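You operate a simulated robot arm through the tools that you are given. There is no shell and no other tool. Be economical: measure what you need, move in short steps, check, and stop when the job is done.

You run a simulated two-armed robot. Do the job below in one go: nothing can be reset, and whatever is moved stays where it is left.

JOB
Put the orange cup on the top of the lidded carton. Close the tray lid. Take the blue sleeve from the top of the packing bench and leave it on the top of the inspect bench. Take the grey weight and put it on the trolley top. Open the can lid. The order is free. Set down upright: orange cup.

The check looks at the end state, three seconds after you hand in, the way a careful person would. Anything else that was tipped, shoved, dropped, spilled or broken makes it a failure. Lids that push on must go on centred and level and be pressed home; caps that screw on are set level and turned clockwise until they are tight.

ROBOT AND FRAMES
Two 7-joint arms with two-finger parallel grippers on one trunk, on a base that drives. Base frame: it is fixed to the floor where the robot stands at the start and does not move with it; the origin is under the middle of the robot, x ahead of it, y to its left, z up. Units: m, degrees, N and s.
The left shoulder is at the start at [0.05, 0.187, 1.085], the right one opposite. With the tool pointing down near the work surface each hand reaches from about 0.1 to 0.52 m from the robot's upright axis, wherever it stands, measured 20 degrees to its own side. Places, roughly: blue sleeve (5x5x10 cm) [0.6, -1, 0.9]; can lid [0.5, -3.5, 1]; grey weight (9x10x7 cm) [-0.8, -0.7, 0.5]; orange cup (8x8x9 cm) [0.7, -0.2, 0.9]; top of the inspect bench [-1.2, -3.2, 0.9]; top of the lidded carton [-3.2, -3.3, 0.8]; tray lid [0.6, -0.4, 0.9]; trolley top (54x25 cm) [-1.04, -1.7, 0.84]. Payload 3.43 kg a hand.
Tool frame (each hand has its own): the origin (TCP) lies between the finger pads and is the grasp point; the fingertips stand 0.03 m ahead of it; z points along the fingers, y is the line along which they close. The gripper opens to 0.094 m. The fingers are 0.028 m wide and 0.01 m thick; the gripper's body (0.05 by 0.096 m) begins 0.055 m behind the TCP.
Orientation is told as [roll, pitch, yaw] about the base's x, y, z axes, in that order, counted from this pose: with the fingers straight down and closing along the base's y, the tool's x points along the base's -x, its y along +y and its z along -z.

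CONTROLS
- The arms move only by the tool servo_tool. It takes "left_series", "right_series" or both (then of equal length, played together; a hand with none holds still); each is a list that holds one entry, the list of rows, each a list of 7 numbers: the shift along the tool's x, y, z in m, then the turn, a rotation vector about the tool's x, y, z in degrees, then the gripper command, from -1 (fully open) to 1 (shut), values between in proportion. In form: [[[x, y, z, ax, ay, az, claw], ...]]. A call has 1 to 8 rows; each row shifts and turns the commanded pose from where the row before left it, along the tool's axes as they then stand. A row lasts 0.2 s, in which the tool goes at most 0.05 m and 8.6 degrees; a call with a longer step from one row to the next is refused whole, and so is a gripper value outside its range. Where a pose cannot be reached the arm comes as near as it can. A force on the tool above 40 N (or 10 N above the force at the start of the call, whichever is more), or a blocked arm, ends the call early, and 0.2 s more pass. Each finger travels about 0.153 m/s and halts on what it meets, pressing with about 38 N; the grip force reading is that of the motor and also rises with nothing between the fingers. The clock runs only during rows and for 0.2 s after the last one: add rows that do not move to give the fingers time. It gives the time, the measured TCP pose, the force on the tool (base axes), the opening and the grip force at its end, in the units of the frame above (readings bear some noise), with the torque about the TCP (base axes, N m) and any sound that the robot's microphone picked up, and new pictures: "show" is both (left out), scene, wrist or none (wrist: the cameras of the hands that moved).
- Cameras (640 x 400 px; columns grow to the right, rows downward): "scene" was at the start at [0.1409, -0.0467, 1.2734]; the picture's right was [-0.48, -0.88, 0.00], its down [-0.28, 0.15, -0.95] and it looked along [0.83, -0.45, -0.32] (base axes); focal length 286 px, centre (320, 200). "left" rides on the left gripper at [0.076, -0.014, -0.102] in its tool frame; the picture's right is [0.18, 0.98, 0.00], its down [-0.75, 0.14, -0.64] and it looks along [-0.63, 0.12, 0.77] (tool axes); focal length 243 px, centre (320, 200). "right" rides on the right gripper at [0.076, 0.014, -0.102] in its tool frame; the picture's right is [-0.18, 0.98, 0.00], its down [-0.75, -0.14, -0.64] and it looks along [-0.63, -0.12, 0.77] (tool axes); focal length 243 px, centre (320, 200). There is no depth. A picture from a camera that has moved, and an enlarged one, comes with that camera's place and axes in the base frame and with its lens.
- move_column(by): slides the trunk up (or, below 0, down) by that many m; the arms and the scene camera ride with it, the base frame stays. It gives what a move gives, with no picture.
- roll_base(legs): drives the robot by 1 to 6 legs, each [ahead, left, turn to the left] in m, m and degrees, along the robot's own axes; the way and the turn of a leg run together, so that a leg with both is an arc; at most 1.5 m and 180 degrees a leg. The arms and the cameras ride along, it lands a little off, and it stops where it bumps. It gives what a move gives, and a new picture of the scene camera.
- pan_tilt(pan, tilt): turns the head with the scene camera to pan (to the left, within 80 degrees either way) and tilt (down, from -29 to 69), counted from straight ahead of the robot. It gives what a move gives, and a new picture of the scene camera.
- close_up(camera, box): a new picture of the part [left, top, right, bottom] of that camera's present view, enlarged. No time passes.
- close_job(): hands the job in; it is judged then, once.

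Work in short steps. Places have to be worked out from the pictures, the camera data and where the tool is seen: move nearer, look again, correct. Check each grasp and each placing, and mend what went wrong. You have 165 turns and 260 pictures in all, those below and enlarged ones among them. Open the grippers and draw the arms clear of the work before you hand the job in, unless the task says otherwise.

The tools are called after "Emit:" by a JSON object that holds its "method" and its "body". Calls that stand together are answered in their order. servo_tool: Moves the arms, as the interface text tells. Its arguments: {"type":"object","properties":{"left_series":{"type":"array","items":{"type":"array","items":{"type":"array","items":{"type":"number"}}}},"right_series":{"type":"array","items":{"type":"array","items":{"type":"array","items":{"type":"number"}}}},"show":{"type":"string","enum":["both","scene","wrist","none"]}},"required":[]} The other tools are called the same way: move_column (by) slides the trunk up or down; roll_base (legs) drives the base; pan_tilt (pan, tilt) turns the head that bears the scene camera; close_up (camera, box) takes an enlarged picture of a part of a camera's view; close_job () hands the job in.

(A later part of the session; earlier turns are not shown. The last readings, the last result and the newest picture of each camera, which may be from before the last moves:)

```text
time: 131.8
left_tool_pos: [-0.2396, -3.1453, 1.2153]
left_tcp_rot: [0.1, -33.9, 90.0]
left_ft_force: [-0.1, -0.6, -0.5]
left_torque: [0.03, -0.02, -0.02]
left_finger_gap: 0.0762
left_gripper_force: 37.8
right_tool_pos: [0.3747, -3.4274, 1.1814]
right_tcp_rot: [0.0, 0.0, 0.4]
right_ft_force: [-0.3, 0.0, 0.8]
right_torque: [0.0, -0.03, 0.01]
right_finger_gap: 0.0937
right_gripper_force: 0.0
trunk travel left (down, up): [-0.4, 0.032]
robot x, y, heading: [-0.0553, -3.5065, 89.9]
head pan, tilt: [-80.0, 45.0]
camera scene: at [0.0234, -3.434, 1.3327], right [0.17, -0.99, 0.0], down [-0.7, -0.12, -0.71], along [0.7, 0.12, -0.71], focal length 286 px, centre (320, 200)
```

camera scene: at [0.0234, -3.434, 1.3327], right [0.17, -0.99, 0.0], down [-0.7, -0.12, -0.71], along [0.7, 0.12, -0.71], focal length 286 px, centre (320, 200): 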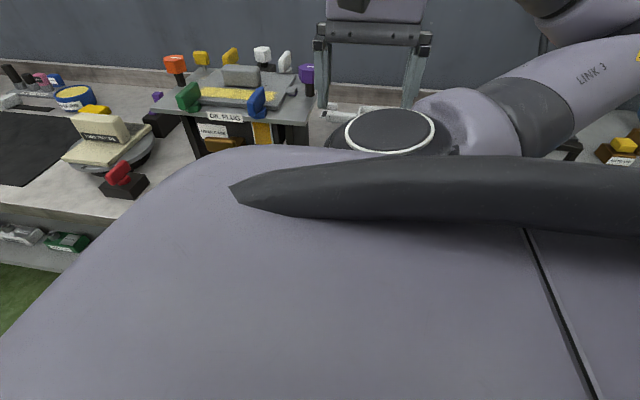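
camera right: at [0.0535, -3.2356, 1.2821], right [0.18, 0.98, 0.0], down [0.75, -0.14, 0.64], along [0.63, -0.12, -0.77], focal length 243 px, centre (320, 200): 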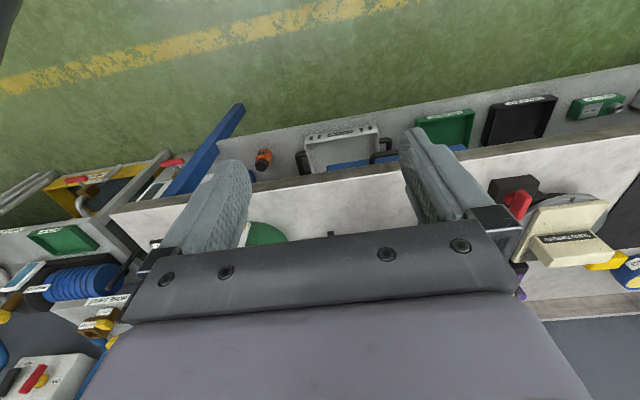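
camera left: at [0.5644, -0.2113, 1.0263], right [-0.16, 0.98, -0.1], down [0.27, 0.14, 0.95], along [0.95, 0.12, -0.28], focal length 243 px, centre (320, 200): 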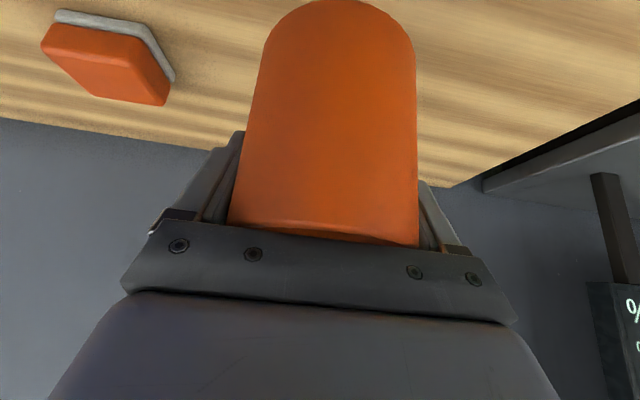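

Strafe 8 cm more, then use the wrist camera over the knob.

Emit:
{"method": "roll_base", "body": {"legs": [[0, -0.08, 0]]}}

Emit:
{"method": "servo_tool", "body": {"right_series": [[[0.02, -0.03, 0, 0, 0, 0, -0.4], [0.01, -0.03, 0, 0, 0, 0, -0.4], [0, 0, 0, 0, 0, 0, -0.4]]]}}

```text
time: 133.1
left_tool_pos: [-0.1582, -3.1461, 1.2146]
left_tcp_rot: [0.1, -33.9, 90.0]
left_ft_force: [-0.3, 0.2, -0.3]
left_torque: [0.0, 0.02, 0.01]
left_finger_gap: 0.0765
left_gripper_force: 37.9
right_tool_pos: [0.4557, -3.4273, 1.1794]
right_tcp_rot: [0.0, 0.1, 0.5]
right_ft_force: [-1.0, -0.4, -0.2]
right_torque: [0.0, 0.02, 0.03]
right_finger_gap: 0.0939
right_gripper_force: 0.0
trunk travel left (down, up): [-0.4, 0.032]
robot x, y, heading: [0.0237, -3.5011, 89.9]
head pan, tilt: [-80.0, 45.0]
camera scene: at [0.1039, -3.4343, 1.3327], right [0.17, -0.99, 0.0], down [-0.7, -0.12, -0.71], along [0.7, 0.12, -0.71], focal length 286 px, centre (320, 200)
```

scene: 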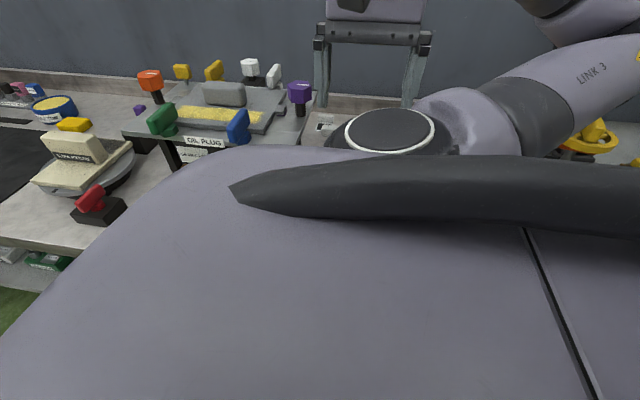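

```text
time: 133.9
left_tool_pos: [-0.1599, -3.1462, 1.2147]
left_tcp_rot: [0.0, -34.0, 90.0]
left_ft_force: [0.0, -0.1, -1.2]
left_torque: [-0.01, 0.01, 0.03]
left_finger_gap: 0.0765
left_gripper_force: 38.0
right_tool_pos: [0.4196, -3.4408, 1.1742]
right_tcp_rot: [-0.1, 0.1, 0.5]
right_ft_force: [-0.5, 0.4, 0.5]
right_torque: [0.01, -0.01, 0.0]
right_finger_gap: 0.0657
right_gripper_force: 0.1
right hand out of reach, approached as far as the arm can: row 1, 2
trunk travel left (down, up): [-0.4, 0.032]
robot x, y, heading: [0.0222, -3.5066, 89.8]
head pan, tilt: [-80.0, 45.0]
camera scene: at [0.1035, -3.4342, 1.3327], right [0.17, -0.99, 0.0], down [-0.7, -0.12, -0.71], along [0.7, 0.12, -0.71], focal length 286 px, centre (320, 200)
camera right: at [0.3434, -3.4277, 1.2765], right [0.18, 0.98, 0.0], down [0.76, -0.14, 0.64], along [0.63, -0.11, -0.77], focal length 243 px, centre (320, 200)
```

scene: 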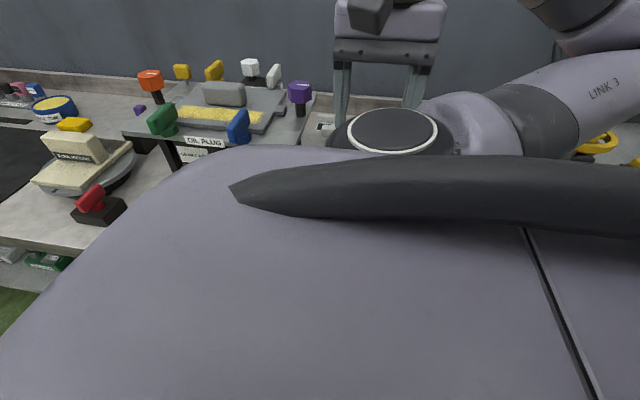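
right: 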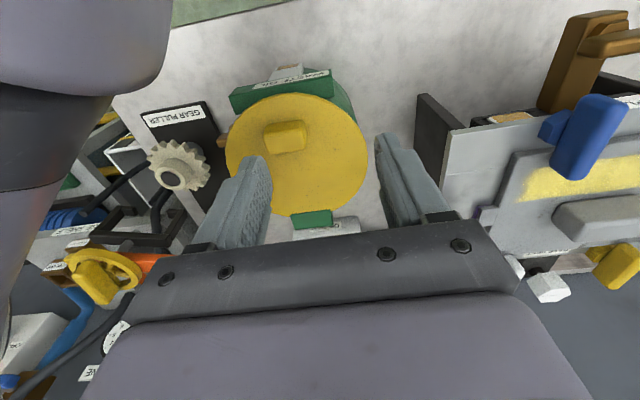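

Back the base up 4.5 cm more so the hand lines up with the knob at (0.44,-3.482).

Emit:
{"method": "roll_base", "body": {"legs": [[-0.045, 0, 0]]}}

Emit:
{"method": "servo_tool", "body": {"right_series": [[[-0.02, 0, 0.03, 0, 0, 0, -0.4], [0, 0, 0.03, 0, 0, 0, -0.4], [0, 0, 0, 0, 0, 0, -0.4]]], "show": "wrist"}}

```text
time: 134.8
left_tool_pos: [-0.1587, -3.1926, 1.2147]
left_tcp_rot: [0.1, -33.9, 90.0]
left_ft_force: [-0.3, 0.0, -1.1]
left_torque: [0.02, 0.0, -0.04]
left_finger_gap: 0.0762
left_gripper_force: 38.8
right_tool_pos: [0.4195, -3.4866, 1.1755]
right_tcp_rot: [0.1, 0.1, 0.4]
right_ft_force: [1.4, -1.0, 0.2]
right_torque: [0.04, 0.01, 0.0]
right_finger_gap: 0.0659
right_gripper_force: 0.2
trunk travel left (down, up): [-0.4, 0.032]
robot x, y, heading: [0.0224, -3.5475, 89.8]
head pan, tilt: [-80.0, 45.0]
camera scene: at [0.1034, -3.4805, 1.3328], right [0.17, -0.99, 0.0], down [-0.7, -0.12, -0.71], along [0.7, 0.12, -0.71], focal length 286 px, centre (320, 200)
```

scene: 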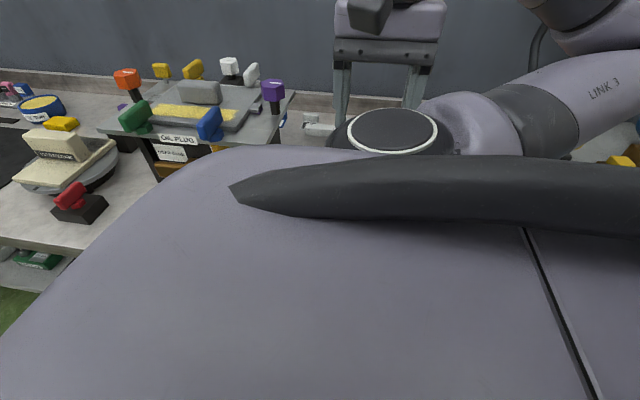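

```text
time: 135.6
left_tool_pos: [-0.1591, -3.1913, 1.2154]
left_tcp_rot: [0.2, -33.9, 90.0]
left_ft_force: [0.6, 0.1, -0.7]
left_torque: [0.0, -0.01, -0.01]
left_finger_gap: 0.0761
left_gripper_force: 38.1
right_tool_pos: [0.4524, -3.4844, 1.1222]
right_tcp_rot: [0.0, 0.2, 0.5]
right_ft_force: [0.0, 0.3, -0.4]
right_torque: [0.02, -0.01, 0.0]
right_finger_gap: 0.0658
right_gripper_force: 0.0
right hand out of reach, approached as far as the arm can: row 2
trunk travel left (down, up): [-0.4, 0.032]
robot x, y, heading: [0.0238, -3.5498, 89.7]
head pan, tilt: [-80.0, 45.0]
camera right: at [0.3754, -3.4698, 1.2251], right [0.18, 0.98, 0.0], down [0.76, -0.14, 0.64], along [0.63, -0.11, -0.77], focal length 243 px, centre (320, 200)
```

right: 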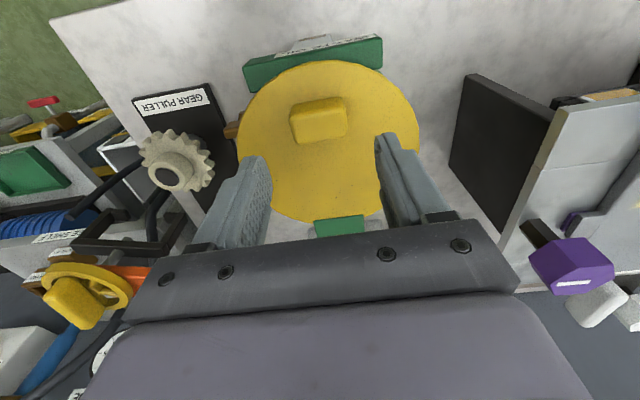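

Slightly too close for the low pose; strafe away 3.5 cm and re-approach the knob.

Emit:
{"method": "roll_base", "body": {"legs": [[0, 0.035, 0]]}}

Emit:
{"method": "servo_tool", "body": {"right_series": [[[-0.024, 0.002, 0.015, 0, 0, 0, -0.4], [0, 0, 0.01, 0, 0, 0, -0.4], [0, 0, 0, 0, 0, 0, -0.4]]], "show": "wrist"}}

```text
time: 136.6
left_tool_pos: [-0.1941, -3.1915, 1.2146]
left_tcp_rot: [0.1, -33.8, 89.9]
left_ft_force: [0.6, -0.1, -0.4]
left_torque: [0.02, -0.03, 0.0]
left_finger_gap: 0.0765
left_gripper_force: 38.3
right_tool_pos: [0.4166, -3.4831, 1.1222]
right_tcp_rot: [0.0, 0.1, 0.4]
right_ft_force: [-0.3, -0.2, 0.7]
right_torque: [-0.02, -0.04, -0.01]
right_finger_gap: 0.0658
right_gripper_force: 0.0
trunk travel left (down, up): [-0.4, 0.032]
robot x, y, heading: [-0.0112, -3.5489, 89.7]
head pan, tilt: [-80.0, 45.0]
camera scene: at [0.0682, -3.4792, 1.3327], right [0.17, -0.99, 0.0], down [-0.7, -0.12, -0.71], along [0.7, 0.12, -0.71], focal length 286 px, centre (320, 200)
```

scene: 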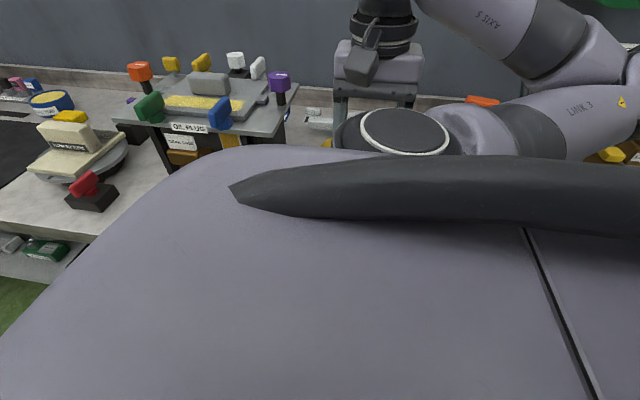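

```text
time: 137.4
left_tool_pos: [-0.1947, -3.1905, 1.2147]
left_tcp_rot: [0.1, -33.9, 90.0]
left_ft_force: [0.8, 0.6, 0.0]
left_torque: [0.05, 0.03, 0.04]
left_finger_gap: 0.076
left_gripper_force: 38.4
right_tool_pos: [0.4416, -3.481, 1.098]
right_tcp_rot: [0.0, 0.1, 0.4]
right_ft_force: [0.5, -0.1, 0.6]
right_torque: [-0.01, 0.01, -0.04]
right_finger_gap: 0.0656
right_gripper_force: 0.1
trunk travel left (down, up): [-0.4, 0.032]
robot x, y, heading: [-0.0126, -3.55, 89.8]
head pan, tilt: [-80.0, 45.0]
camera right: at [0.3647, -3.4675, 1.1998], right [0.18, 0.98, 0.0], down [0.76, -0.14, 0.64], along [0.63, -0.11, -0.77], focal length 243 px, centre (320, 200)
```

right: 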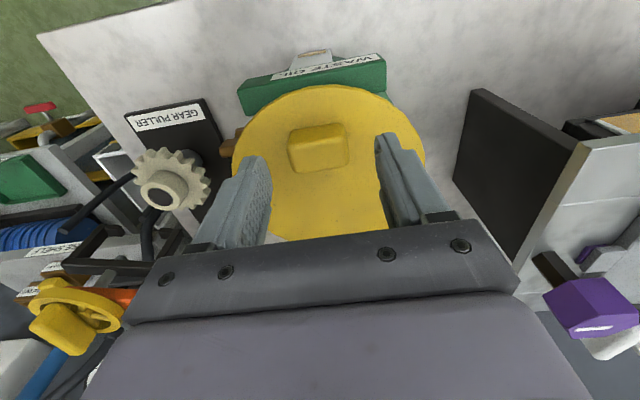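

Lower 3.3 cm, grip.

Emit:
{"method": "servo_tool", "body": {"right_series": [[[0.004, 0, 0.018, 0, 0, 0, -0.4], [0, 0, 0.015, 0, 0, 0, -0.4], [0, 0, 0, 0, 0, 0, 0.2], [0, 0, 0, 0, 0, 0, 1], [0, 0, 0, 0, 0, 0, 1], [0, 0, 0, 0, 0, 0, 1]]], "show": "wrist"}}

```text
time: 138.3
left_tool_pos: [-0.1937, -3.1916, 1.2149]
left_tcp_rot: [0.2, -33.9, 89.9]
left_ft_force: [-0.1, 0.4, 0.0]
left_torque: [0.02, -0.01, 0.0]
left_finger_gap: 0.0764
left_gripper_force: 38.5
right_tool_pos: [0.4438, -3.4837, 1.0694]
right_tcp_rot: [-1.4, 0.2, 0.0]
right_ft_force: [0.1, -12.0, 5.3]
right_torque: [-0.58, -0.16, -0.01]
right_finger_gap: 0.0435
right_gripper_force: 37.9
right hand out of reach, approached as far as the arm can: row 1, 2
trunk travel left (down, up): [-0.4, 0.032]
robot x, y, heading: [-0.0138, -3.5505, 89.7]
head pan, tilt: [-80.0, 45.0]
stopped in row 4 (right hand): the force on the tool passed its limit at 48 N (the readings are from after the stop); the commanded pose is now the measured one
camera right: at [0.3684, -3.4667, 1.1709], right [0.18, 0.98, -0.03], down [0.76, -0.13, 0.64], along [0.63, -0.14, -0.77], focal length 243 px, centre (320, 200)
```

right: 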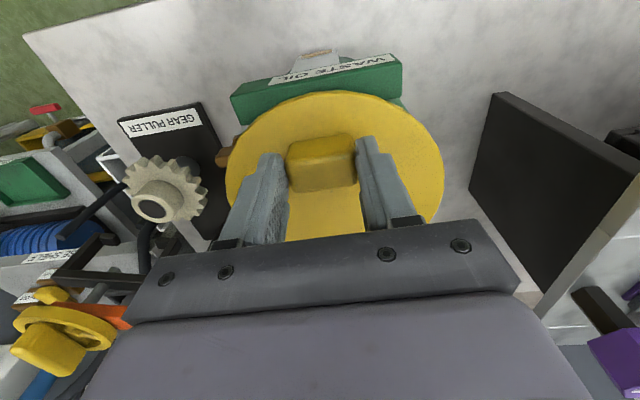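

Gripped. Lift along the arc to 40°.

Emit:
{"method": "servo_tool", "body": {"right_series": [[[-0.005, 0, -0.011, 0, 0, 0, 1], [-0.006, 0, -0.0106, 0, 0, 0, 1], [-0.0068, 0, -0.01, 0, 0, 0, 1], [-0.0072, 0, -0.009, 0, 0, 0, 1], [-0.017, 0, -0.0166, 0, 0, 0, 1], [-0.0198, 0, -0.0133, 0, 0, 0, 1], [0, 0, 0, 0, 0, 0, 1]]], "show": "wrist"}}

```text
time: 139.9
left_tool_pos: [-0.1967, -3.1944, 1.215]
left_tcp_rot: [-0.1, -34.1, 89.9]
left_ft_force: [-0.4, -1.0, -0.5]
left_torque: [0.03, 0.0, 0.02]
left_finger_gap: 0.0762
left_gripper_force: 37.5
right_tool_pos: [0.5025, -3.4845, 1.1395]
right_tcp_rot: [-1.1, 0.3, 0.1]
right_ft_force: [-19.1, -20.4, 13.2]
right_torque: [-0.07, 1.3, 0.53]
right_finger_gap: 0.0436
right_gripper_force: 44.9
trunk travel left (down, up): [-0.4, 0.032]
robot x, y, heading: [-0.0093, -3.5486, 89.4]
head pan, tilt: [-80.0, 45.0]
camera right: at [0.427, -3.4673, 1.2432], right [0.18, 0.98, -0.02], down [0.76, -0.12, 0.64], along [0.63, -0.13, -0.77], focal length 243 px, centre (320, 200)
```

right: 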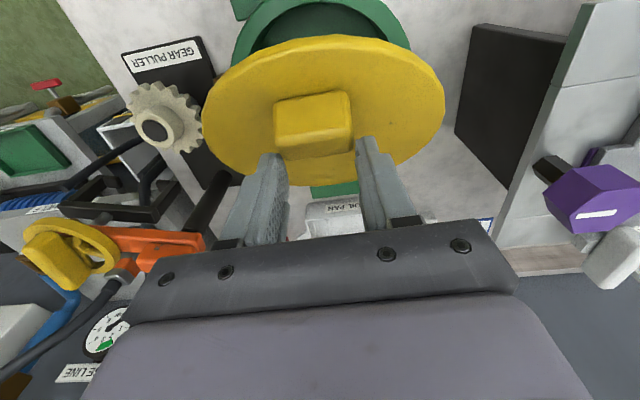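

The hinge seems farther back (x≈0.59); follow a slightly larger arc.

Emit:
{"method": "servo_tool", "body": {"right_series": [[[-0.003, 0, -0.008, 0, 0, 0, 1], [-0.01, 0, -0.007, 0, 0, 0, 1], [-0.01, 0, -0.005, 0, 0, 0, 1], [-0.0125, 0, -0.005, 0, 0, 0, 1], [-0.0125, 0, -0.004, 0, 0, 0, 1], [0, 0, 0, 0, 0, 0, 1]]], "show": "wrist"}}

```text
time: 141.3
left_tool_pos: [-0.1956, -3.194, 1.2156]
left_tcp_rot: [0.0, -34.1, 89.9]
left_ft_force: [0.1, 1.1, -1.4]
left_torque: [0.03, -0.02, -0.01]
left_finger_gap: 0.0764
left_gripper_force: 38.2
right_tool_pos: [0.5524, -3.4833, 1.1706]
right_tcp_rot: [-1.5, 0.1, -0.1]
right_ft_force: [-11.4, -20.4, 9.5]
right_torque: [-0.45, 1.39, 0.28]
right_finger_gap: 0.0434
right_gripper_force: 45.1
trunk travel left (down, up): [-0.4, 0.032]
robot x, y, heading: [-0.0161, -3.549, 89.8]
head pan, tilt: [-80.0, 45.0]
camera right: at [0.4765, -3.4667, 1.2715], right [0.18, 0.98, -0.02], down [0.76, -0.13, 0.64], along [0.63, -0.14, -0.77], focal length 243 px, centre (320, 200)
```

right: 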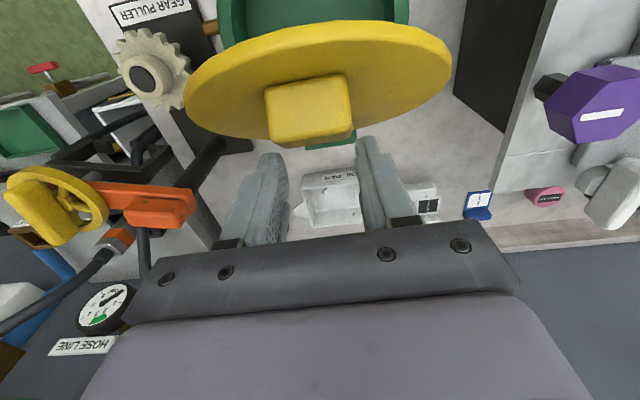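

The knob has slid toward the fingertips; moving straight ahead (no rise) should let it seat deeper as it swings up.

Emit:
{"method": "servo_tool", "body": {"right_series": [[[-0.01, 0, 0.001, 0, 0, 0, 1], [-0.01, 0, 0.001, 0, 0, 0, 1], [-0.01, 0, 0.001, 0, 0, 0, 1], [0, 0, 0, 0, 0, 0, 1]]], "show": "wrist"}}

```text
time: 142.3
left_tool_pos: [-0.1926, -3.1921, 1.2149]
left_tcp_rot: [0.1, -34.0, 89.9]
left_ft_force: [0.4, -0.1, -0.6]
left_torque: [0.02, -0.02, 0.01]
left_finger_gap: 0.0764
left_gripper_force: 38.2
right_tool_pos: [0.585, -3.4777, 1.1639]
right_tcp_rot: [-1.1, 0.2, 0.2]
right_ft_force: [-0.1, 0.0, -0.5]
right_torque: [0.01, 0.0, -0.02]
right_finger_gap: 0.0
right_gripper_force: 32.8
trunk travel left (down, up): [-0.4, 0.032]
robot x, y, heading: [-0.0126, -3.5492, 89.5]
head pan, tilt: [-80.0, 45.0]
camera right: at [0.5095, -3.4621, 1.2655], right [0.18, 0.98, -0.02], down [0.76, -0.13, 0.64], along [0.63, -0.13, -0.77], focal length 243 px, centre (320, 200)
```

right: 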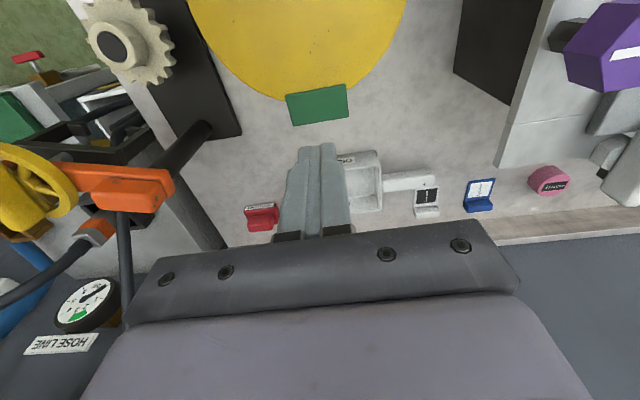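

The knob slips; I'll redo the lid with both hands after delivering the cup. Retract the right hand, leave the bench, and turn to look for the way to the carton.

Emit:
{"method": "servo_tool", "body": {"right_series": [[[0.045, 0, -0.015, 0, 0, 0, 0], [0.045, 0, -0.015, 0, 0, 0, -1], [0.045, 0, 0, 0, 0, 0, -1], [0.03, 0, 0, 0, 0, 0, -1], [0, 0, 0, 0, 0, 0, -1]]], "show": "none"}}

Emit:
{"method": "roll_base", "body": {"legs": [[0, 0.28, 0]]}}

Emit:
{"method": "servo_tool", "body": {"right_series": [[[0, 0.037, 0, 0, 0, -8.5, -1], [0, 0.037, 0, 0, 0, -8.5, -1], [0, 0.037, 0, 0, 0, -8.5, -1], [0, 0.037, 0, 0, 0, -8.5, -1], [0, 0.037, 0, 0, 0, -8.5, -1], [0, 0.037, 0, 0, 0, -8.5, -1], [0, 0.037, 0, 0, 0, -8.5, -1], [0, 0.037, 0, 0, 0, -8.5, -1]]], "show": "none"}}

Emit:
{"method": "roll_base", "body": {"legs": [[0, 0, 170]]}}

```text
time: 143.6
left_tool_pos: [-0.1939, -3.1923, 1.2148]
left_tcp_rot: [0.0, -34.0, 89.8]
left_ft_force: [0.2, 0.0, -0.5]
left_torque: [0.04, 0.01, 0.01]
left_finger_gap: 0.0764
left_gripper_force: 37.8
right_tool_pos: [0.418, -3.478, 1.1958]
right_tcp_rot: [-1.1, 0.3, 0.1]
right_ft_force: [0.0, 1.0, 0.7]
right_torque: [0.01, -0.01, 0.03]
right_finger_gap: 0.0941
right_gripper_force: 0.1
trunk travel left (down, up): [-0.4, 0.032]
robot x, y, heading: [-0.0123, -3.5495, 89.7]
head pan, tilt: [-80.0, 45.0]
```

```text
time: 146.6
left_tool_pos: [-0.4717, -3.1904, 1.2146]
left_tcp_rot: [0.0, -33.9, 89.9]
left_ft_force: [-0.4, -0.1, -2.0]
left_torque: [-0.01, -0.01, 0.0]
left_finger_gap: 0.0763
left_gripper_force: 37.7
right_tool_pos: [0.1403, -3.4773, 1.1956]
right_tcp_rot: [-1.1, 0.3, 0.0]
right_ft_force: [-0.1, -0.3, 0.0]
right_torque: [-0.04, -0.03, 0.0]
right_finger_gap: 0.094
right_gripper_force: 0.1
trunk travel left (down, up): [-0.4, 0.032]
robot x, y, heading: [-0.2877, -3.5455, 90.0]
head pan, tilt: [-80.0, 45.0]
camera scene: at [-0.21, -3.4785, 1.3327], right [0.17, -0.99, 0.0], down [-0.7, -0.12, -0.71], along [0.7, 0.12, -0.71], focal length 286 px, centre (320, 200)
```

scene: 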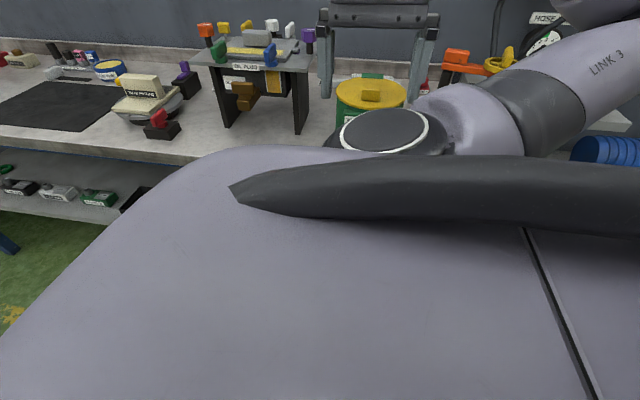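

```text
time: 148.4
left_tool_pos: [-0.4734, -3.189, 1.2142]
left_tcp_rot: [0.1, -33.9, 90.0]
left_ft_force: [0.3, 0.9, -0.8]
left_torque: [0.04, 0.01, 0.05]
left_finger_gap: 0.0763
left_gripper_force: 37.5
right_tool_pos: [-0.0006, -3.2338, 1.1912]
right_tcp_rot: [-0.1, 1.1, 68.2]
right_ft_force: [0.3, -0.6, 0.2]
right_torque: [0.01, 0.0, 0.0]
right_finger_gap: 0.0941
right_gripper_force: 0.1
trunk travel left (down, up): [-0.4, 0.032]
robot x, y, heading: [-0.2905, -3.5461, 89.4]
head pan, tilt: [-80.0, 45.0]
```

```text
time: 155.7
left_tool_pos: [-0.1783, -3.9331, 1.2149]
left_tcp_rot: [0.0, -33.9, -100.8]
left_ft_force: [0.1, -0.4, -0.6]
left_torque: [-0.04, 0.03, 0.0]
left_finger_gap: 0.0764
left_gripper_force: 38.1
right_tool_pos: [-0.636, -3.8034, 1.1908]
right_tcp_rot: [-0.3, 1.0, -122.4]
right_ft_force: [0.1, 0.8, -0.6]
right_torque: [-0.02, 0.03, -0.01]
right_finger_gap: 0.0941
right_gripper_force: 0.1
trunk travel left (down, up): [-0.4, 0.032]
robot x, y, heading: [-0.2929, -3.5472, -100.7]
head pan, tilt: [-80.0, 45.0]
camera scene: at [-0.3824, -3.6069, 1.3327], right [0.02, 1.0, 0.0], down [0.71, -0.01, -0.71], along [-0.71, 0.01, -0.71], focal length 286 px, centre (320, 200)
```

scene: 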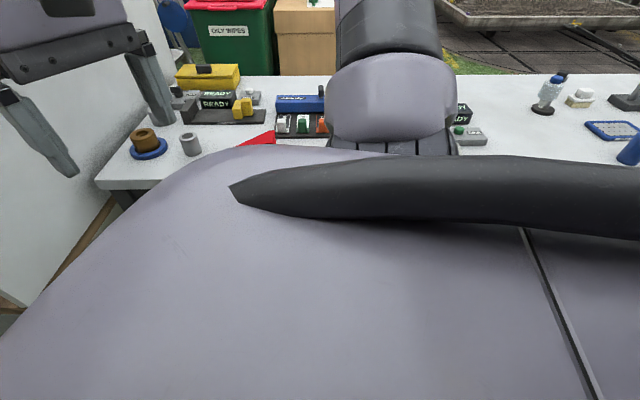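

Look toward the south side.

Emit:
{"method": "pan_tilt", "body": {"pan": -20, "tilt": 22}}

Emit:
{"method": "pan_tilt", "body": {"pan": -50, "tilt": 15}}

```text
time: 157.0
left_tool_pos: [-0.1784, -3.9342, 1.2141]
left_tcp_rot: [0.1, -34.0, -100.8]
left_ft_force: [0.4, 0.1, -0.2]
left_torque: [-0.02, -0.02, -0.02]
left_finger_gap: 0.0763
left_gripper_force: 37.8
right_tool_pos: [-0.6347, -3.8034, 1.1897]
right_tcp_rot: [-0.2, 1.1, -122.5]
right_ft_force: [-0.3, 0.4, -0.7]
right_torque: [0.0, 0.0, 0.02]
right_finger_gap: 0.0939
right_gripper_force: 0.0
trunk travel left (down, up): [-0.4, 0.032]
robot x, y, heading: [-0.2903, -3.5515, -101.0]
head pan, tilt: [-20.0, 22.0]
camera scene: at [-0.3489, -3.6877, 1.3681], right [-0.86, 0.51, 0.0], down [0.19, 0.32, -0.93], along [-0.48, -0.8, -0.37], focal length 286 px, centre (320, 200)
```

scene: 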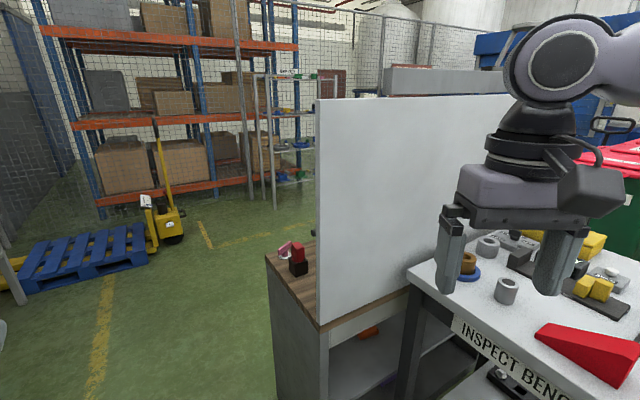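

```text
time: 158.0
left_tool_pos: [-0.1797, -3.9342, 1.2143]
left_tcp_rot: [0.0, -33.9, -100.7]
left_ft_force: [0.7, -0.7, -1.0]
left_torque: [0.01, 0.04, 0.01]
left_finger_gap: 0.0763
left_gripper_force: 37.7
right_tool_pos: [-0.6346, -3.8044, 1.1912]
right_tcp_rot: [-0.2, 1.1, -122.5]
right_ft_force: [-0.5, -1.1, -0.2]
right_torque: [-0.03, 0.01, 0.0]
right_finger_gap: 0.0938
right_gripper_force: 0.0
trunk travel left (down, up): [-0.4, 0.032]
robot x, y, heading: [-0.2897, -3.5486, -101.0]
head pan, tilt: [-50.0, 15.0]
camera scene: at [-0.3827, -3.6537, 1.3795], right [-0.49, 0.87, 0.0], down [0.23, 0.13, -0.97], along [-0.84, -0.47, -0.26], focal length 286 px, centre (320, 200)
```

scene: 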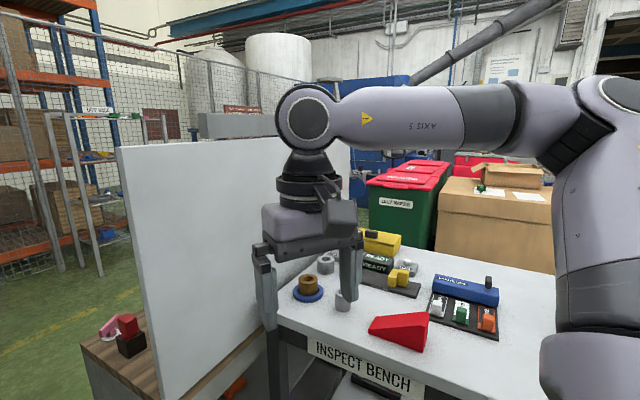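

South lane is open. Straighten up, shift slightly away from the cabinet, and drive south past it, then look west.

Emit:
{"method": "roll_base", "body": {"legs": [[0, 0, 11], [0, 0.14, 0], [1.4, 0, 0]]}}

Emit:
{"method": "pan_tilt", "body": {"pan": -80, "tilt": 12}}

```text
time: 167.2
left_tool_pos: [0.041, -5.3127, 1.2152]
left_tcp_rot: [0.2, -33.8, -89.5]
left_ft_force: [0.5, 0.1, -0.6]
left_torque: [-0.01, 0.0, 0.01]
left_finger_gap: 0.0764
left_gripper_force: 37.7
right_tool_pos: [-0.4323, -5.2718, 1.1899]
right_tcp_rot: [-0.2, 1.0, -111.2]
right_ft_force: [-0.2, 0.3, -0.3]
right_torque: [0.0, -0.04, 0.01]
right_finger_gap: 0.0942
right_gripper_force: 0.1
trunk travel left (down, up): [-0.4, 0.032]
robot x, y, heading: [-0.1425, -4.9573, -89.4]
head pan, tilt: [-50.0, 15.0]
camera scene: at [-0.2141, -5.0761, 1.3795], right [-0.65, 0.76, 0.0], down [0.2, 0.17, -0.97], along [-0.74, -0.63, -0.26], focal length 286 px, centre (320, 200)
```

scene: 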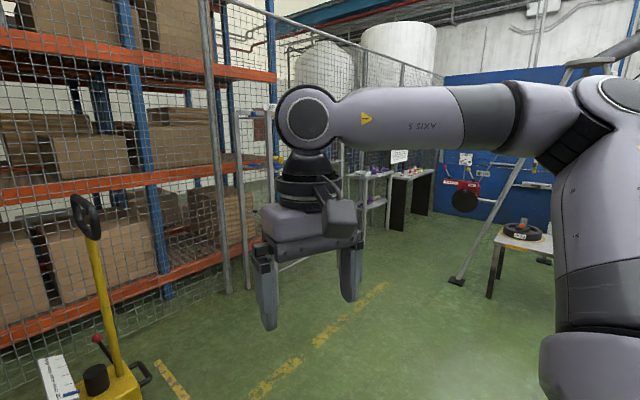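

```text
time: 168.1
left_tool_pos: [0.0403, -5.3124, 1.2142]
left_tcp_rot: [0.1, -33.9, -89.5]
left_ft_force: [-0.5, -0.2, -1.1]
left_torque: [0.0, -0.04, -0.01]
left_finger_gap: 0.0762
left_gripper_force: 38.1
right_tool_pos: [-0.4321, -5.272, 1.1918]
right_tcp_rot: [-0.2, 1.1, -111.3]
right_ft_force: [0.0, 0.7, -0.5]
right_torque: [0.03, -0.01, -0.01]
right_finger_gap: 0.0942
right_gripper_force: 0.1
trunk travel left (down, up): [-0.4, 0.032]
robot x, y, heading: [-0.1441, -4.9545, -89.7]
head pan, tilt: [-80.0, 12.0]
camera scene: at [-0.2346, -5.0323, 1.3844], right [-0.18, 0.98, 0.0], down [0.2, 0.04, -0.98], along [-0.96, -0.18, -0.21], focal length 286 px, centre (320, 200)
```

scene: 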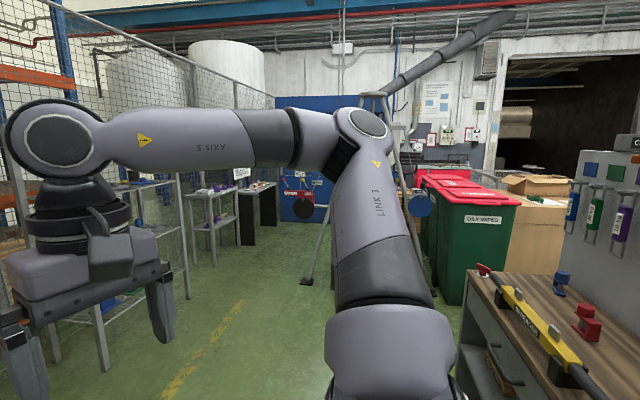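

There's an open route: go west at y≈-5.3, then north between bench and bins (x≈-2.08).

Emit:
{"method": "roll_base", "body": {"legs": [[0.35, 0, 0], [0, 0, -90], [1.0, 0, 0], [0.94, 0, 0]]}}

Emit:
{"method": "pan_tilt", "body": {"pan": -60, "tilt": 20}}

```text
time: 183.5
left_tool_pos: [-2.444, -5.5107, 1.2141]
left_tcp_rot: [0.2, -33.9, -179.0]
left_ft_force: [-0.6, 0.0, 0.5]
left_torque: [0.0, 0.04, -0.01]
left_finger_gap: 0.0763
left_gripper_force: 37.5
right_tool_pos: [-2.41, -5.0377, 1.1918]
right_tcp_rot: [-0.2, 1.2, 159.3]
right_ft_force: [-0.4, 0.2, 0.8]
right_torque: [0.0, -0.01, -0.05]
right_finger_gap: 0.0942
right_gripper_force: 0.1
trunk travel left (down, up): [-0.4, 0.032]
robot x, y, heading: [-2.09, -5.3217, -178.9]
head pan, tilt: [-80.0, 12.0]
camera scene: at [-2.1655, -5.2344, 1.3844], right [0.98, 0.19, 0.0], down [0.04, -0.2, -0.98], along [-0.18, 0.96, -0.21], focal length 286 px, centre (320, 200)
```

scene: 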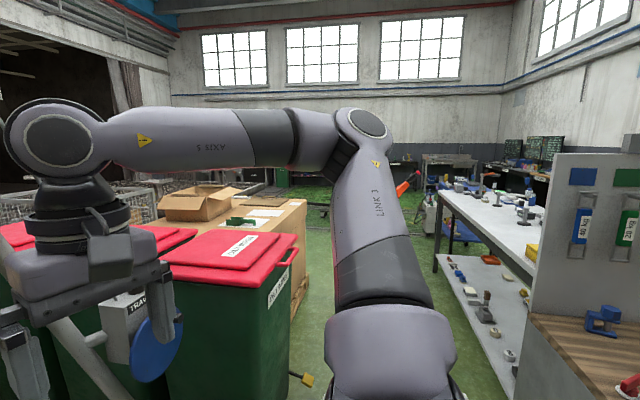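

```text
time: 184.4
left_tool_pos: [-2.4445, -5.511, 1.2155]
left_tcp_rot: [0.1, -33.9, -179.0]
left_ft_force: [-0.8, 0.4, -0.1]
left_torque: [0.0, 0.0, -0.03]
left_finger_gap: 0.0763
left_gripper_force: 37.9
right_tool_pos: [-2.4099, -5.0366, 1.1903]
right_tcp_rot: [-0.2, 1.1, 159.1]
right_ft_force: [0.1, -1.0, 0.1]
right_torque: [0.02, 0.03, 0.0]
right_finger_gap: 0.0941
right_gripper_force: 0.0
trunk travel left (down, up): [-0.4, 0.032]
robot x, y, heading: [-2.0911, -5.3218, -179.3]
head pan, tilt: [-60.0, 20.0]
camera scene: at [-2.1954, -5.246, 1.3714], right [0.86, 0.51, 0.0], down [0.18, -0.29, -0.94], along [-0.48, 0.81, -0.34], focal length 286 px, centre (320, 200)
```

scene: 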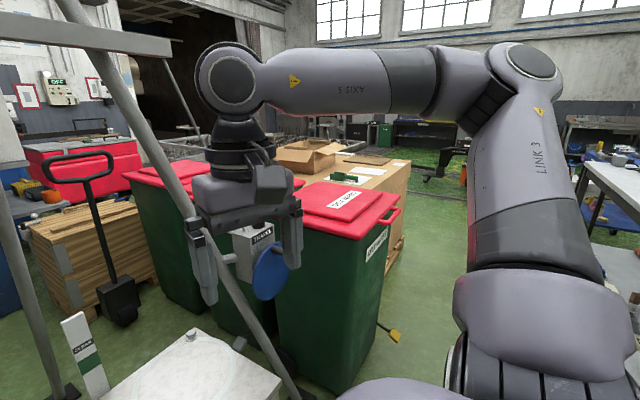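

Near the tripod; back off 10 cm, then turn right to face north.

Emit:
{"method": "roll_base", "body": {"legs": [[-0.1, 0, 0], [0, 0, -91]]}}

Emit:
{"method": "pan_tilt", "body": {"pan": 15, "tilt": 25}}

```text
time: 189.4
left_tool_pos: [-2.1731, -4.963, 1.2151]
left_tcp_rot: [0.1, -33.9, 90.0]
left_ft_force: [-0.8, -0.4, -0.7]
left_torque: [-0.03, 0.0, -0.02]
left_finger_gap: 0.0762
left_gripper_force: 37.9
right_tool_pos: [-1.7007, -5.0066, 1.1906]
right_tcp_rot: [-0.3, 1.1, 68.1]
right_ft_force: [-0.1, -0.1, -0.8]
right_torque: [0.0, 0.04, -0.03]
right_finger_gap: 0.0938
right_gripper_force: 0.2
trunk travel left (down, up): [-0.4, 0.032]
robot x, y, heading: [-1.9922, -5.323, 90.1]
head pan, tilt: [-60.0, 20.0]
camera scene: at [-1.9096, -5.2188, 1.3714], right [0.5, -0.87, 0.0], down [-0.3, -0.17, -0.94], along [0.81, 0.47, -0.34], focal length 286 px, centre (320, 200)
```

scene: 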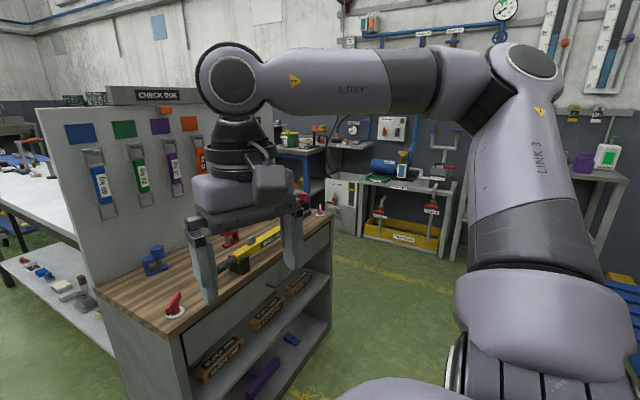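

```text
time: 190.8
left_tool_pos: [-2.1729, -4.9647, 1.2149]
left_tcp_rot: [0.0, -33.8, 90.0]
left_ft_force: [-0.1, 0.3, 0.2]
left_torque: [0.01, 0.01, 0.01]
left_finger_gap: 0.0764
left_gripper_force: 37.8
right_tool_pos: [-1.6994, -5.0065, 1.192]
right_tcp_rot: [-0.3, 1.0, 68.2]
right_ft_force: [-0.1, 0.8, -0.2]
right_torque: [0.0, 0.0, 0.0]
right_finger_gap: 0.094
right_gripper_force: 0.1
trunk travel left (down, up): [-0.4, 0.032]
robot x, y, heading: [-1.9939, -5.3201, 89.9]
head pan, tilt: [15.0, 25.0]
camera scene: at [-2.014, -5.1761, 1.3633], right [0.97, 0.26, 0.0], down [0.11, -0.41, -0.91], along [-0.23, 0.88, -0.42], focal length 286 px, centre (320, 200)
```

scene: 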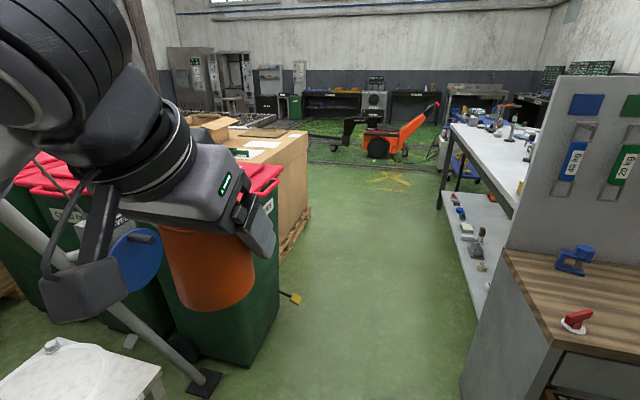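

Corridor is clear. Drive north to y≈-3.1, then turn left to face the carton.

Emit:
{"method": "roll_base", "body": {"legs": [[1.1, 0.05, 0], [1.1, 0, 0]]}}

Emit:
{"method": "pan_tilt", "body": {"pan": 70, "tilt": 30}}

```text
time: 195.8
left_tool_pos: [-2.2093, -3.9607, 1.2191]
left_tcp_rot: [0.1, -34.7, 89.0]
left_ft_force: [0.2, -0.2, -1.2]
left_torque: [0.02, 0.01, 0.02]
left_finger_gap: 0.0761
left_gripper_force: 37.9
right_tool_pos: [-1.7381, -4.0126, 1.2046]
right_tcp_rot: [0.4, -1.6, 67.4]
right_ft_force: [-0.2, -0.4, 0.0]
right_torque: [-0.01, 0.0, -0.03]
right_finger_gap: 0.0938
right_gripper_force: 0.0
trunk travel left (down, up): [-0.4, 0.032]
robot x, y, heading: [-2.033, -4.3088, 88.6]
head pan, tilt: [15.0, 25.0]
stopped in leg 1: the robot was blocked; the commanded pose is now the measured one
camera scene: at [-2.0551, -4.1781, 1.3654], right [0.97, 0.24, 0.0], down [0.1, -0.4, -0.91], along [-0.22, 0.89, -0.41], focal length 286 px, centre (320, 200)
```

scene: 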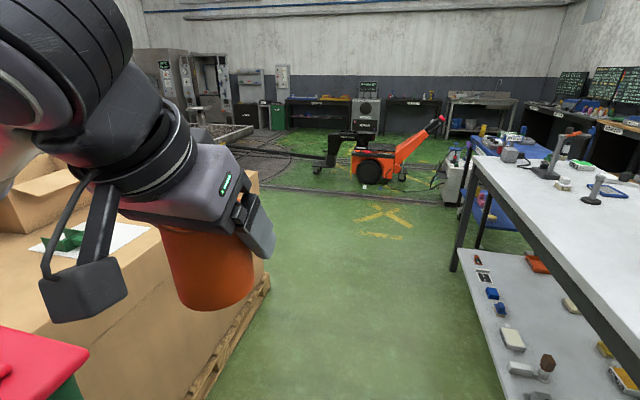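

```text
time: 197.0
left_tool_pos: [-2.2109, -3.9628, 1.2206]
left_tcp_rot: [0.1, -35.0, 89.2]
left_ft_force: [0.0, -0.7, -0.7]
left_torque: [0.04, 0.04, -0.05]
left_finger_gap: 0.0763
left_gripper_force: 37.6
right_tool_pos: [-1.7398, -4.0119, 1.2046]
right_tcp_rot: [0.6, -1.6, 67.5]
right_ft_force: [-0.1, 0.6, -0.7]
right_torque: [0.01, -0.01, -0.02]
right_finger_gap: 0.0941
right_gripper_force: 0.0
trunk travel left (down, up): [-0.4, 0.032]
robot x, y, heading: [-2.0332, -4.3085, 88.9]
head pan, tilt: [70.0, 30.0]
camera scene: at [-2.1178, -4.2366, 1.3569], right [0.36, 0.93, 0.02], down [0.47, -0.16, -0.87], along [-0.81, 0.32, -0.5], focal length 286 px, centre (320, 200)
```

scene: 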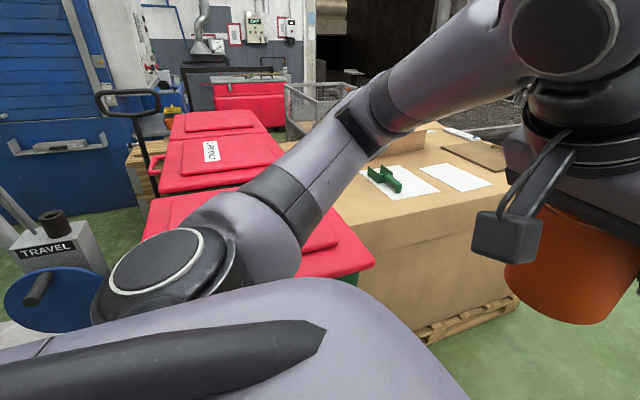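

Blocked and slightly pitched – something on the floor. Back up a little and look down in front.

Emit:
{"method": "roll_base", "body": {"legs": [[-0.15, 0, 0]]}}

Emit:
{"method": "pan_tilt", "body": {"pan": 10, "tilt": 55}}

```text
time: 198.4
left_tool_pos: [-2.2125, -4.0975, 1.2143]
left_tcp_rot: [0.2, -33.9, 89.0]
left_ft_force: [-1.0, -0.4, -1.7]
left_torque: [0.0, -0.03, 0.0]
left_finger_gap: 0.0763
left_gripper_force: 37.8
right_tool_pos: [-1.7409, -4.1469, 1.1972]
right_tcp_rot: [0.2, -0.2, 67.6]
right_ft_force: [0.4, 0.6, 0.4]
right_torque: [0.02, 0.02, -0.01]
right_finger_gap: 0.0939
right_gripper_force: 0.1
trunk travel left (down, up): [-0.4, 0.032]
robot x, y, heading: [-2.0372, -4.4554, 89.0]
head pan, tilt: [70.0, 30.0]
camera scene: at [-2.119, -4.3691, 1.3554], right [0.36, 0.93, 0.0], down [0.47, -0.18, -0.87], along [-0.81, 0.31, -0.5], focal length 286 px, centre (320, 200)
```

scene: 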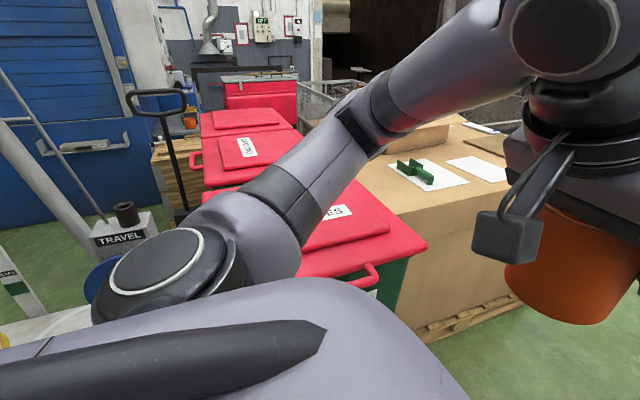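

```text
time: 199.7
left_tool_pos: [-2.2133, -4.0965, 1.2154]
left_tcp_rot: [0.2, -33.9, 89.0]
left_ft_force: [0.2, 0.5, -0.8]
left_torque: [0.0, 0.0, 0.01]
left_finger_gap: 0.0765
left_gripper_force: 38.0
right_tool_pos: [-1.7417, -4.1476, 1.1962]
right_tcp_rot: [0.1, -0.1, 67.6]
right_ft_force: [0.5, -0.8, -0.2]
right_torque: [0.03, -0.01, 0.01]
right_finger_gap: 0.094
right_gripper_force: 0.0
trunk travel left (down, up): [-0.4, 0.032]
robot x, y, heading: [-2.0365, -4.4563, 89.0]
head pan, tilt: [10.0, 55.0]
camera scene: at [-2.046, -4.3292, 1.3193], right [0.99, 0.16, 0.0], down [0.13, -0.81, -0.57], along [-0.09, 0.57, -0.82], focal length 286 px, centre (320, 200)
```

scene: 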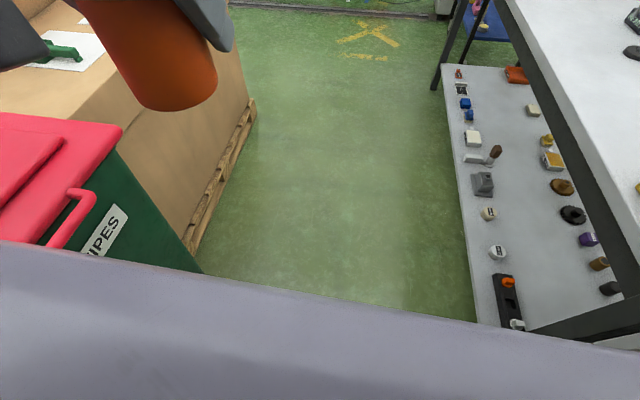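

The contact may have been the right elbow against the cabinet board. Look right.

Emit:
{"method": "pan_tilt", "body": {"pan": -65, "tilt": 20}}

```text
time: 201.1
left_tool_pos: [-2.2128, -4.0961, 1.2147]
left_tcp_rot: [0.2, -33.9, 89.2]
left_ft_force: [0.8, -0.1, -0.5]
left_torque: [0.01, 0.01, -0.02]
left_finger_gap: 0.0763
left_gripper_force: 38.4
right_tool_pos: [-1.7404, -4.146, 1.1969]
right_tcp_rot: [0.1, -0.1, 67.5]
right_ft_force: [0.0, -0.4, 0.3]
right_torque: [-0.02, -0.01, -0.01]
right_finger_gap: 0.0941
right_gripper_force: 0.1
trunk travel left (down, up): [-0.4, 0.032]
robot x, y, heading: [-2.0398, -4.4595, 89.1]
head pan, tilt: [-65.0, 20.0]
camera scene: at [-1.9495, -4.3623, 1.3713], right [0.41, -0.91, 0.0], down [-0.31, -0.14, -0.94], along [0.86, 0.38, -0.34], focal length 286 px, centre (320, 200)
```

scene: 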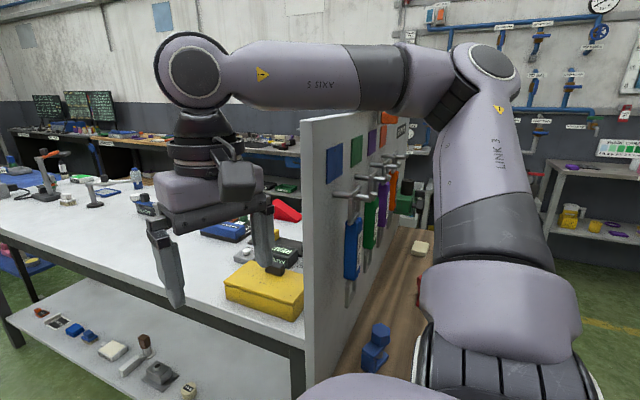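

The right elbow is sticking out by the board. Pull the right hand in toward the center so the elbow tucks.

Emit:
{"method": "servo_tool", "body": {"right_series": [[[0, 0.044, 0, 0, 0, -7, -1], [0, 0.044, 0, 0, 0, -7, -1], [-0.01, 0.044, 0, 0, 0, -7, -1], [-0.02, 0.044, 0, 0, 0, 0, -1], [-0.03, 0.03, 0, 0, 0, 0, -1], [0, 0, 0, 0, 0, 0, -1]]], "show": "scene"}}

```text
time: 202.7
left_tool_pos: [-2.2179, -4.1084, 1.2169]
left_tcp_rot: [-0.3, -34.5, 89.1]
left_ft_force: [0.6, 0.3, -0.8]
left_torque: [0.02, 0.01, 0.04]
left_finger_gap: 0.0765
left_gripper_force: 37.9
right_tool_pos: [-1.8984, -4.1028, 1.2146]
right_tcp_rot: [-0.3, -3.6, 88.3]
right_ft_force: [-0.1, -0.4, 0.1]
right_torque: [0.0, 0.02, 0.03]
right_finger_gap: 0.0941
right_gripper_force: 0.1
right hand out of reach, approached as far as the arm can: row 4, 5
trunk travel left (down, up): [-0.4, 0.032]
robot x, y, heading: [-2.0367, -4.4568, 89.1]
head pan, tilt: [-65.0, 20.0]
stopped in row 6 (right hand): the arm was blocked; the commanded pose is now the measured one
camera scene: at [-1.9559, -4.3779, 1.3718], right [0.4, -0.91, -0.01], down [-0.31, -0.13, -0.94], along [0.86, 0.38, -0.33], focal length 286 px, centre (320, 200)
```

scene: 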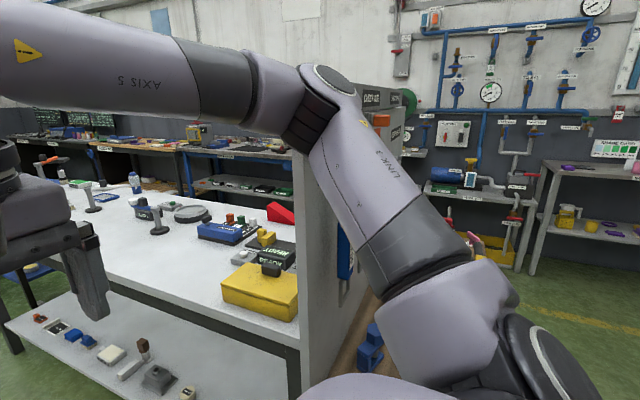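

The elbow touched the board edge; back away southward, then re-check.

Emit:
{"method": "roll_base", "body": {"legs": [[-0.25, 0, 0]]}}

Emit:
{"method": "pan_tilt", "body": {"pan": -50, "tilt": 25}}

```text
time: 204.6
left_tool_pos: [-2.2166, -4.3469, 1.2147]
left_tcp_rot: [0.2, -33.8, 89.0]
left_ft_force: [-0.5, 0.5, -0.6]
left_torque: [0.01, -0.02, -0.02]
left_finger_gap: 0.0764
left_gripper_force: 37.5
right_tool_pos: [-1.8986, -4.3402, 1.2048]
right_tcp_rot: [0.1, -2.0, 88.5]
right_ft_force: [-0.8, -0.3, -0.5]
right_torque: [0.01, 0.02, -0.02]
right_finger_gap: 0.094
right_gripper_force: 0.1
trunk travel left (down, up): [-0.4, 0.032]
robot x, y, heading: [-2.0411, -4.7077, 89.1]
head pan, tilt: [-65.0, 20.0]
camera scene: at [-1.9535, -4.614, 1.3714], right [0.41, -0.91, 0.0], down [-0.31, -0.14, -0.94], along [0.86, 0.38, -0.34], focal length 286 px, centre (320, 200)
```

scene: 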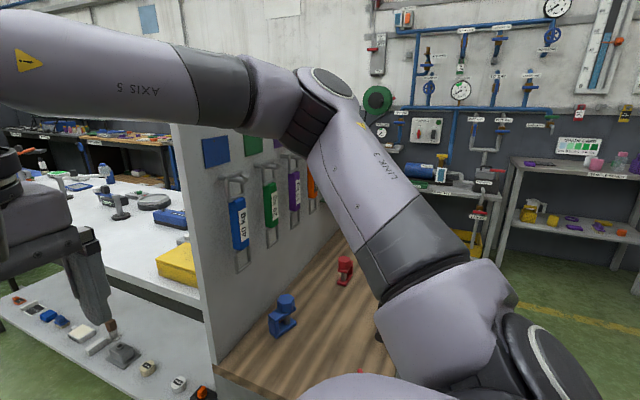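

```text
time: 205.3
left_tool_pos: [-2.2165, -4.3464, 1.2148]
left_tcp_rot: [0.2, -33.7, 89.1]
left_ft_force: [0.8, 0.8, -1.2]
left_torque: [-0.01, 0.01, 0.0]
left_finger_gap: 0.0762
left_gripper_force: 37.6
right_tool_pos: [-1.8986, -4.3394, 1.2051]
right_tcp_rot: [0.0, -1.9, 88.5]
right_ft_force: [0.9, 0.1, 0.3]
right_torque: [-0.03, 0.02, 0.01]
right_finger_gap: 0.094
right_gripper_force: 0.0
trunk travel left (down, up): [-0.4, 0.032]
robot x, y, heading: [-2.0425, -4.7082, 89.0]
head pan, tilt: [-50.0, 25.0]
camera scene: at [-1.9669, -4.5933, 1.3633], right [0.63, -0.78, 0.0], down [-0.33, -0.27, -0.91], along [0.7, 0.57, -0.42], focal length 286 px, centre (320, 200)
```

scene: 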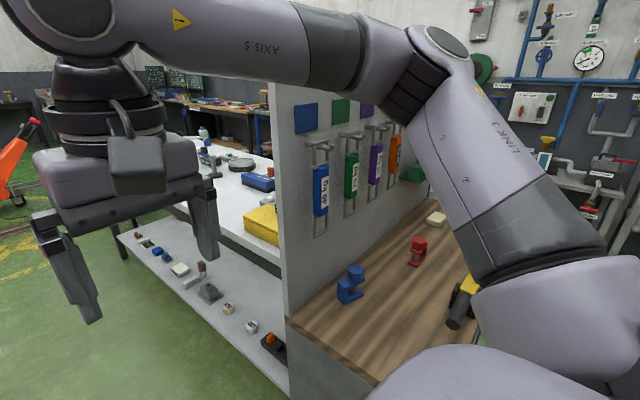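

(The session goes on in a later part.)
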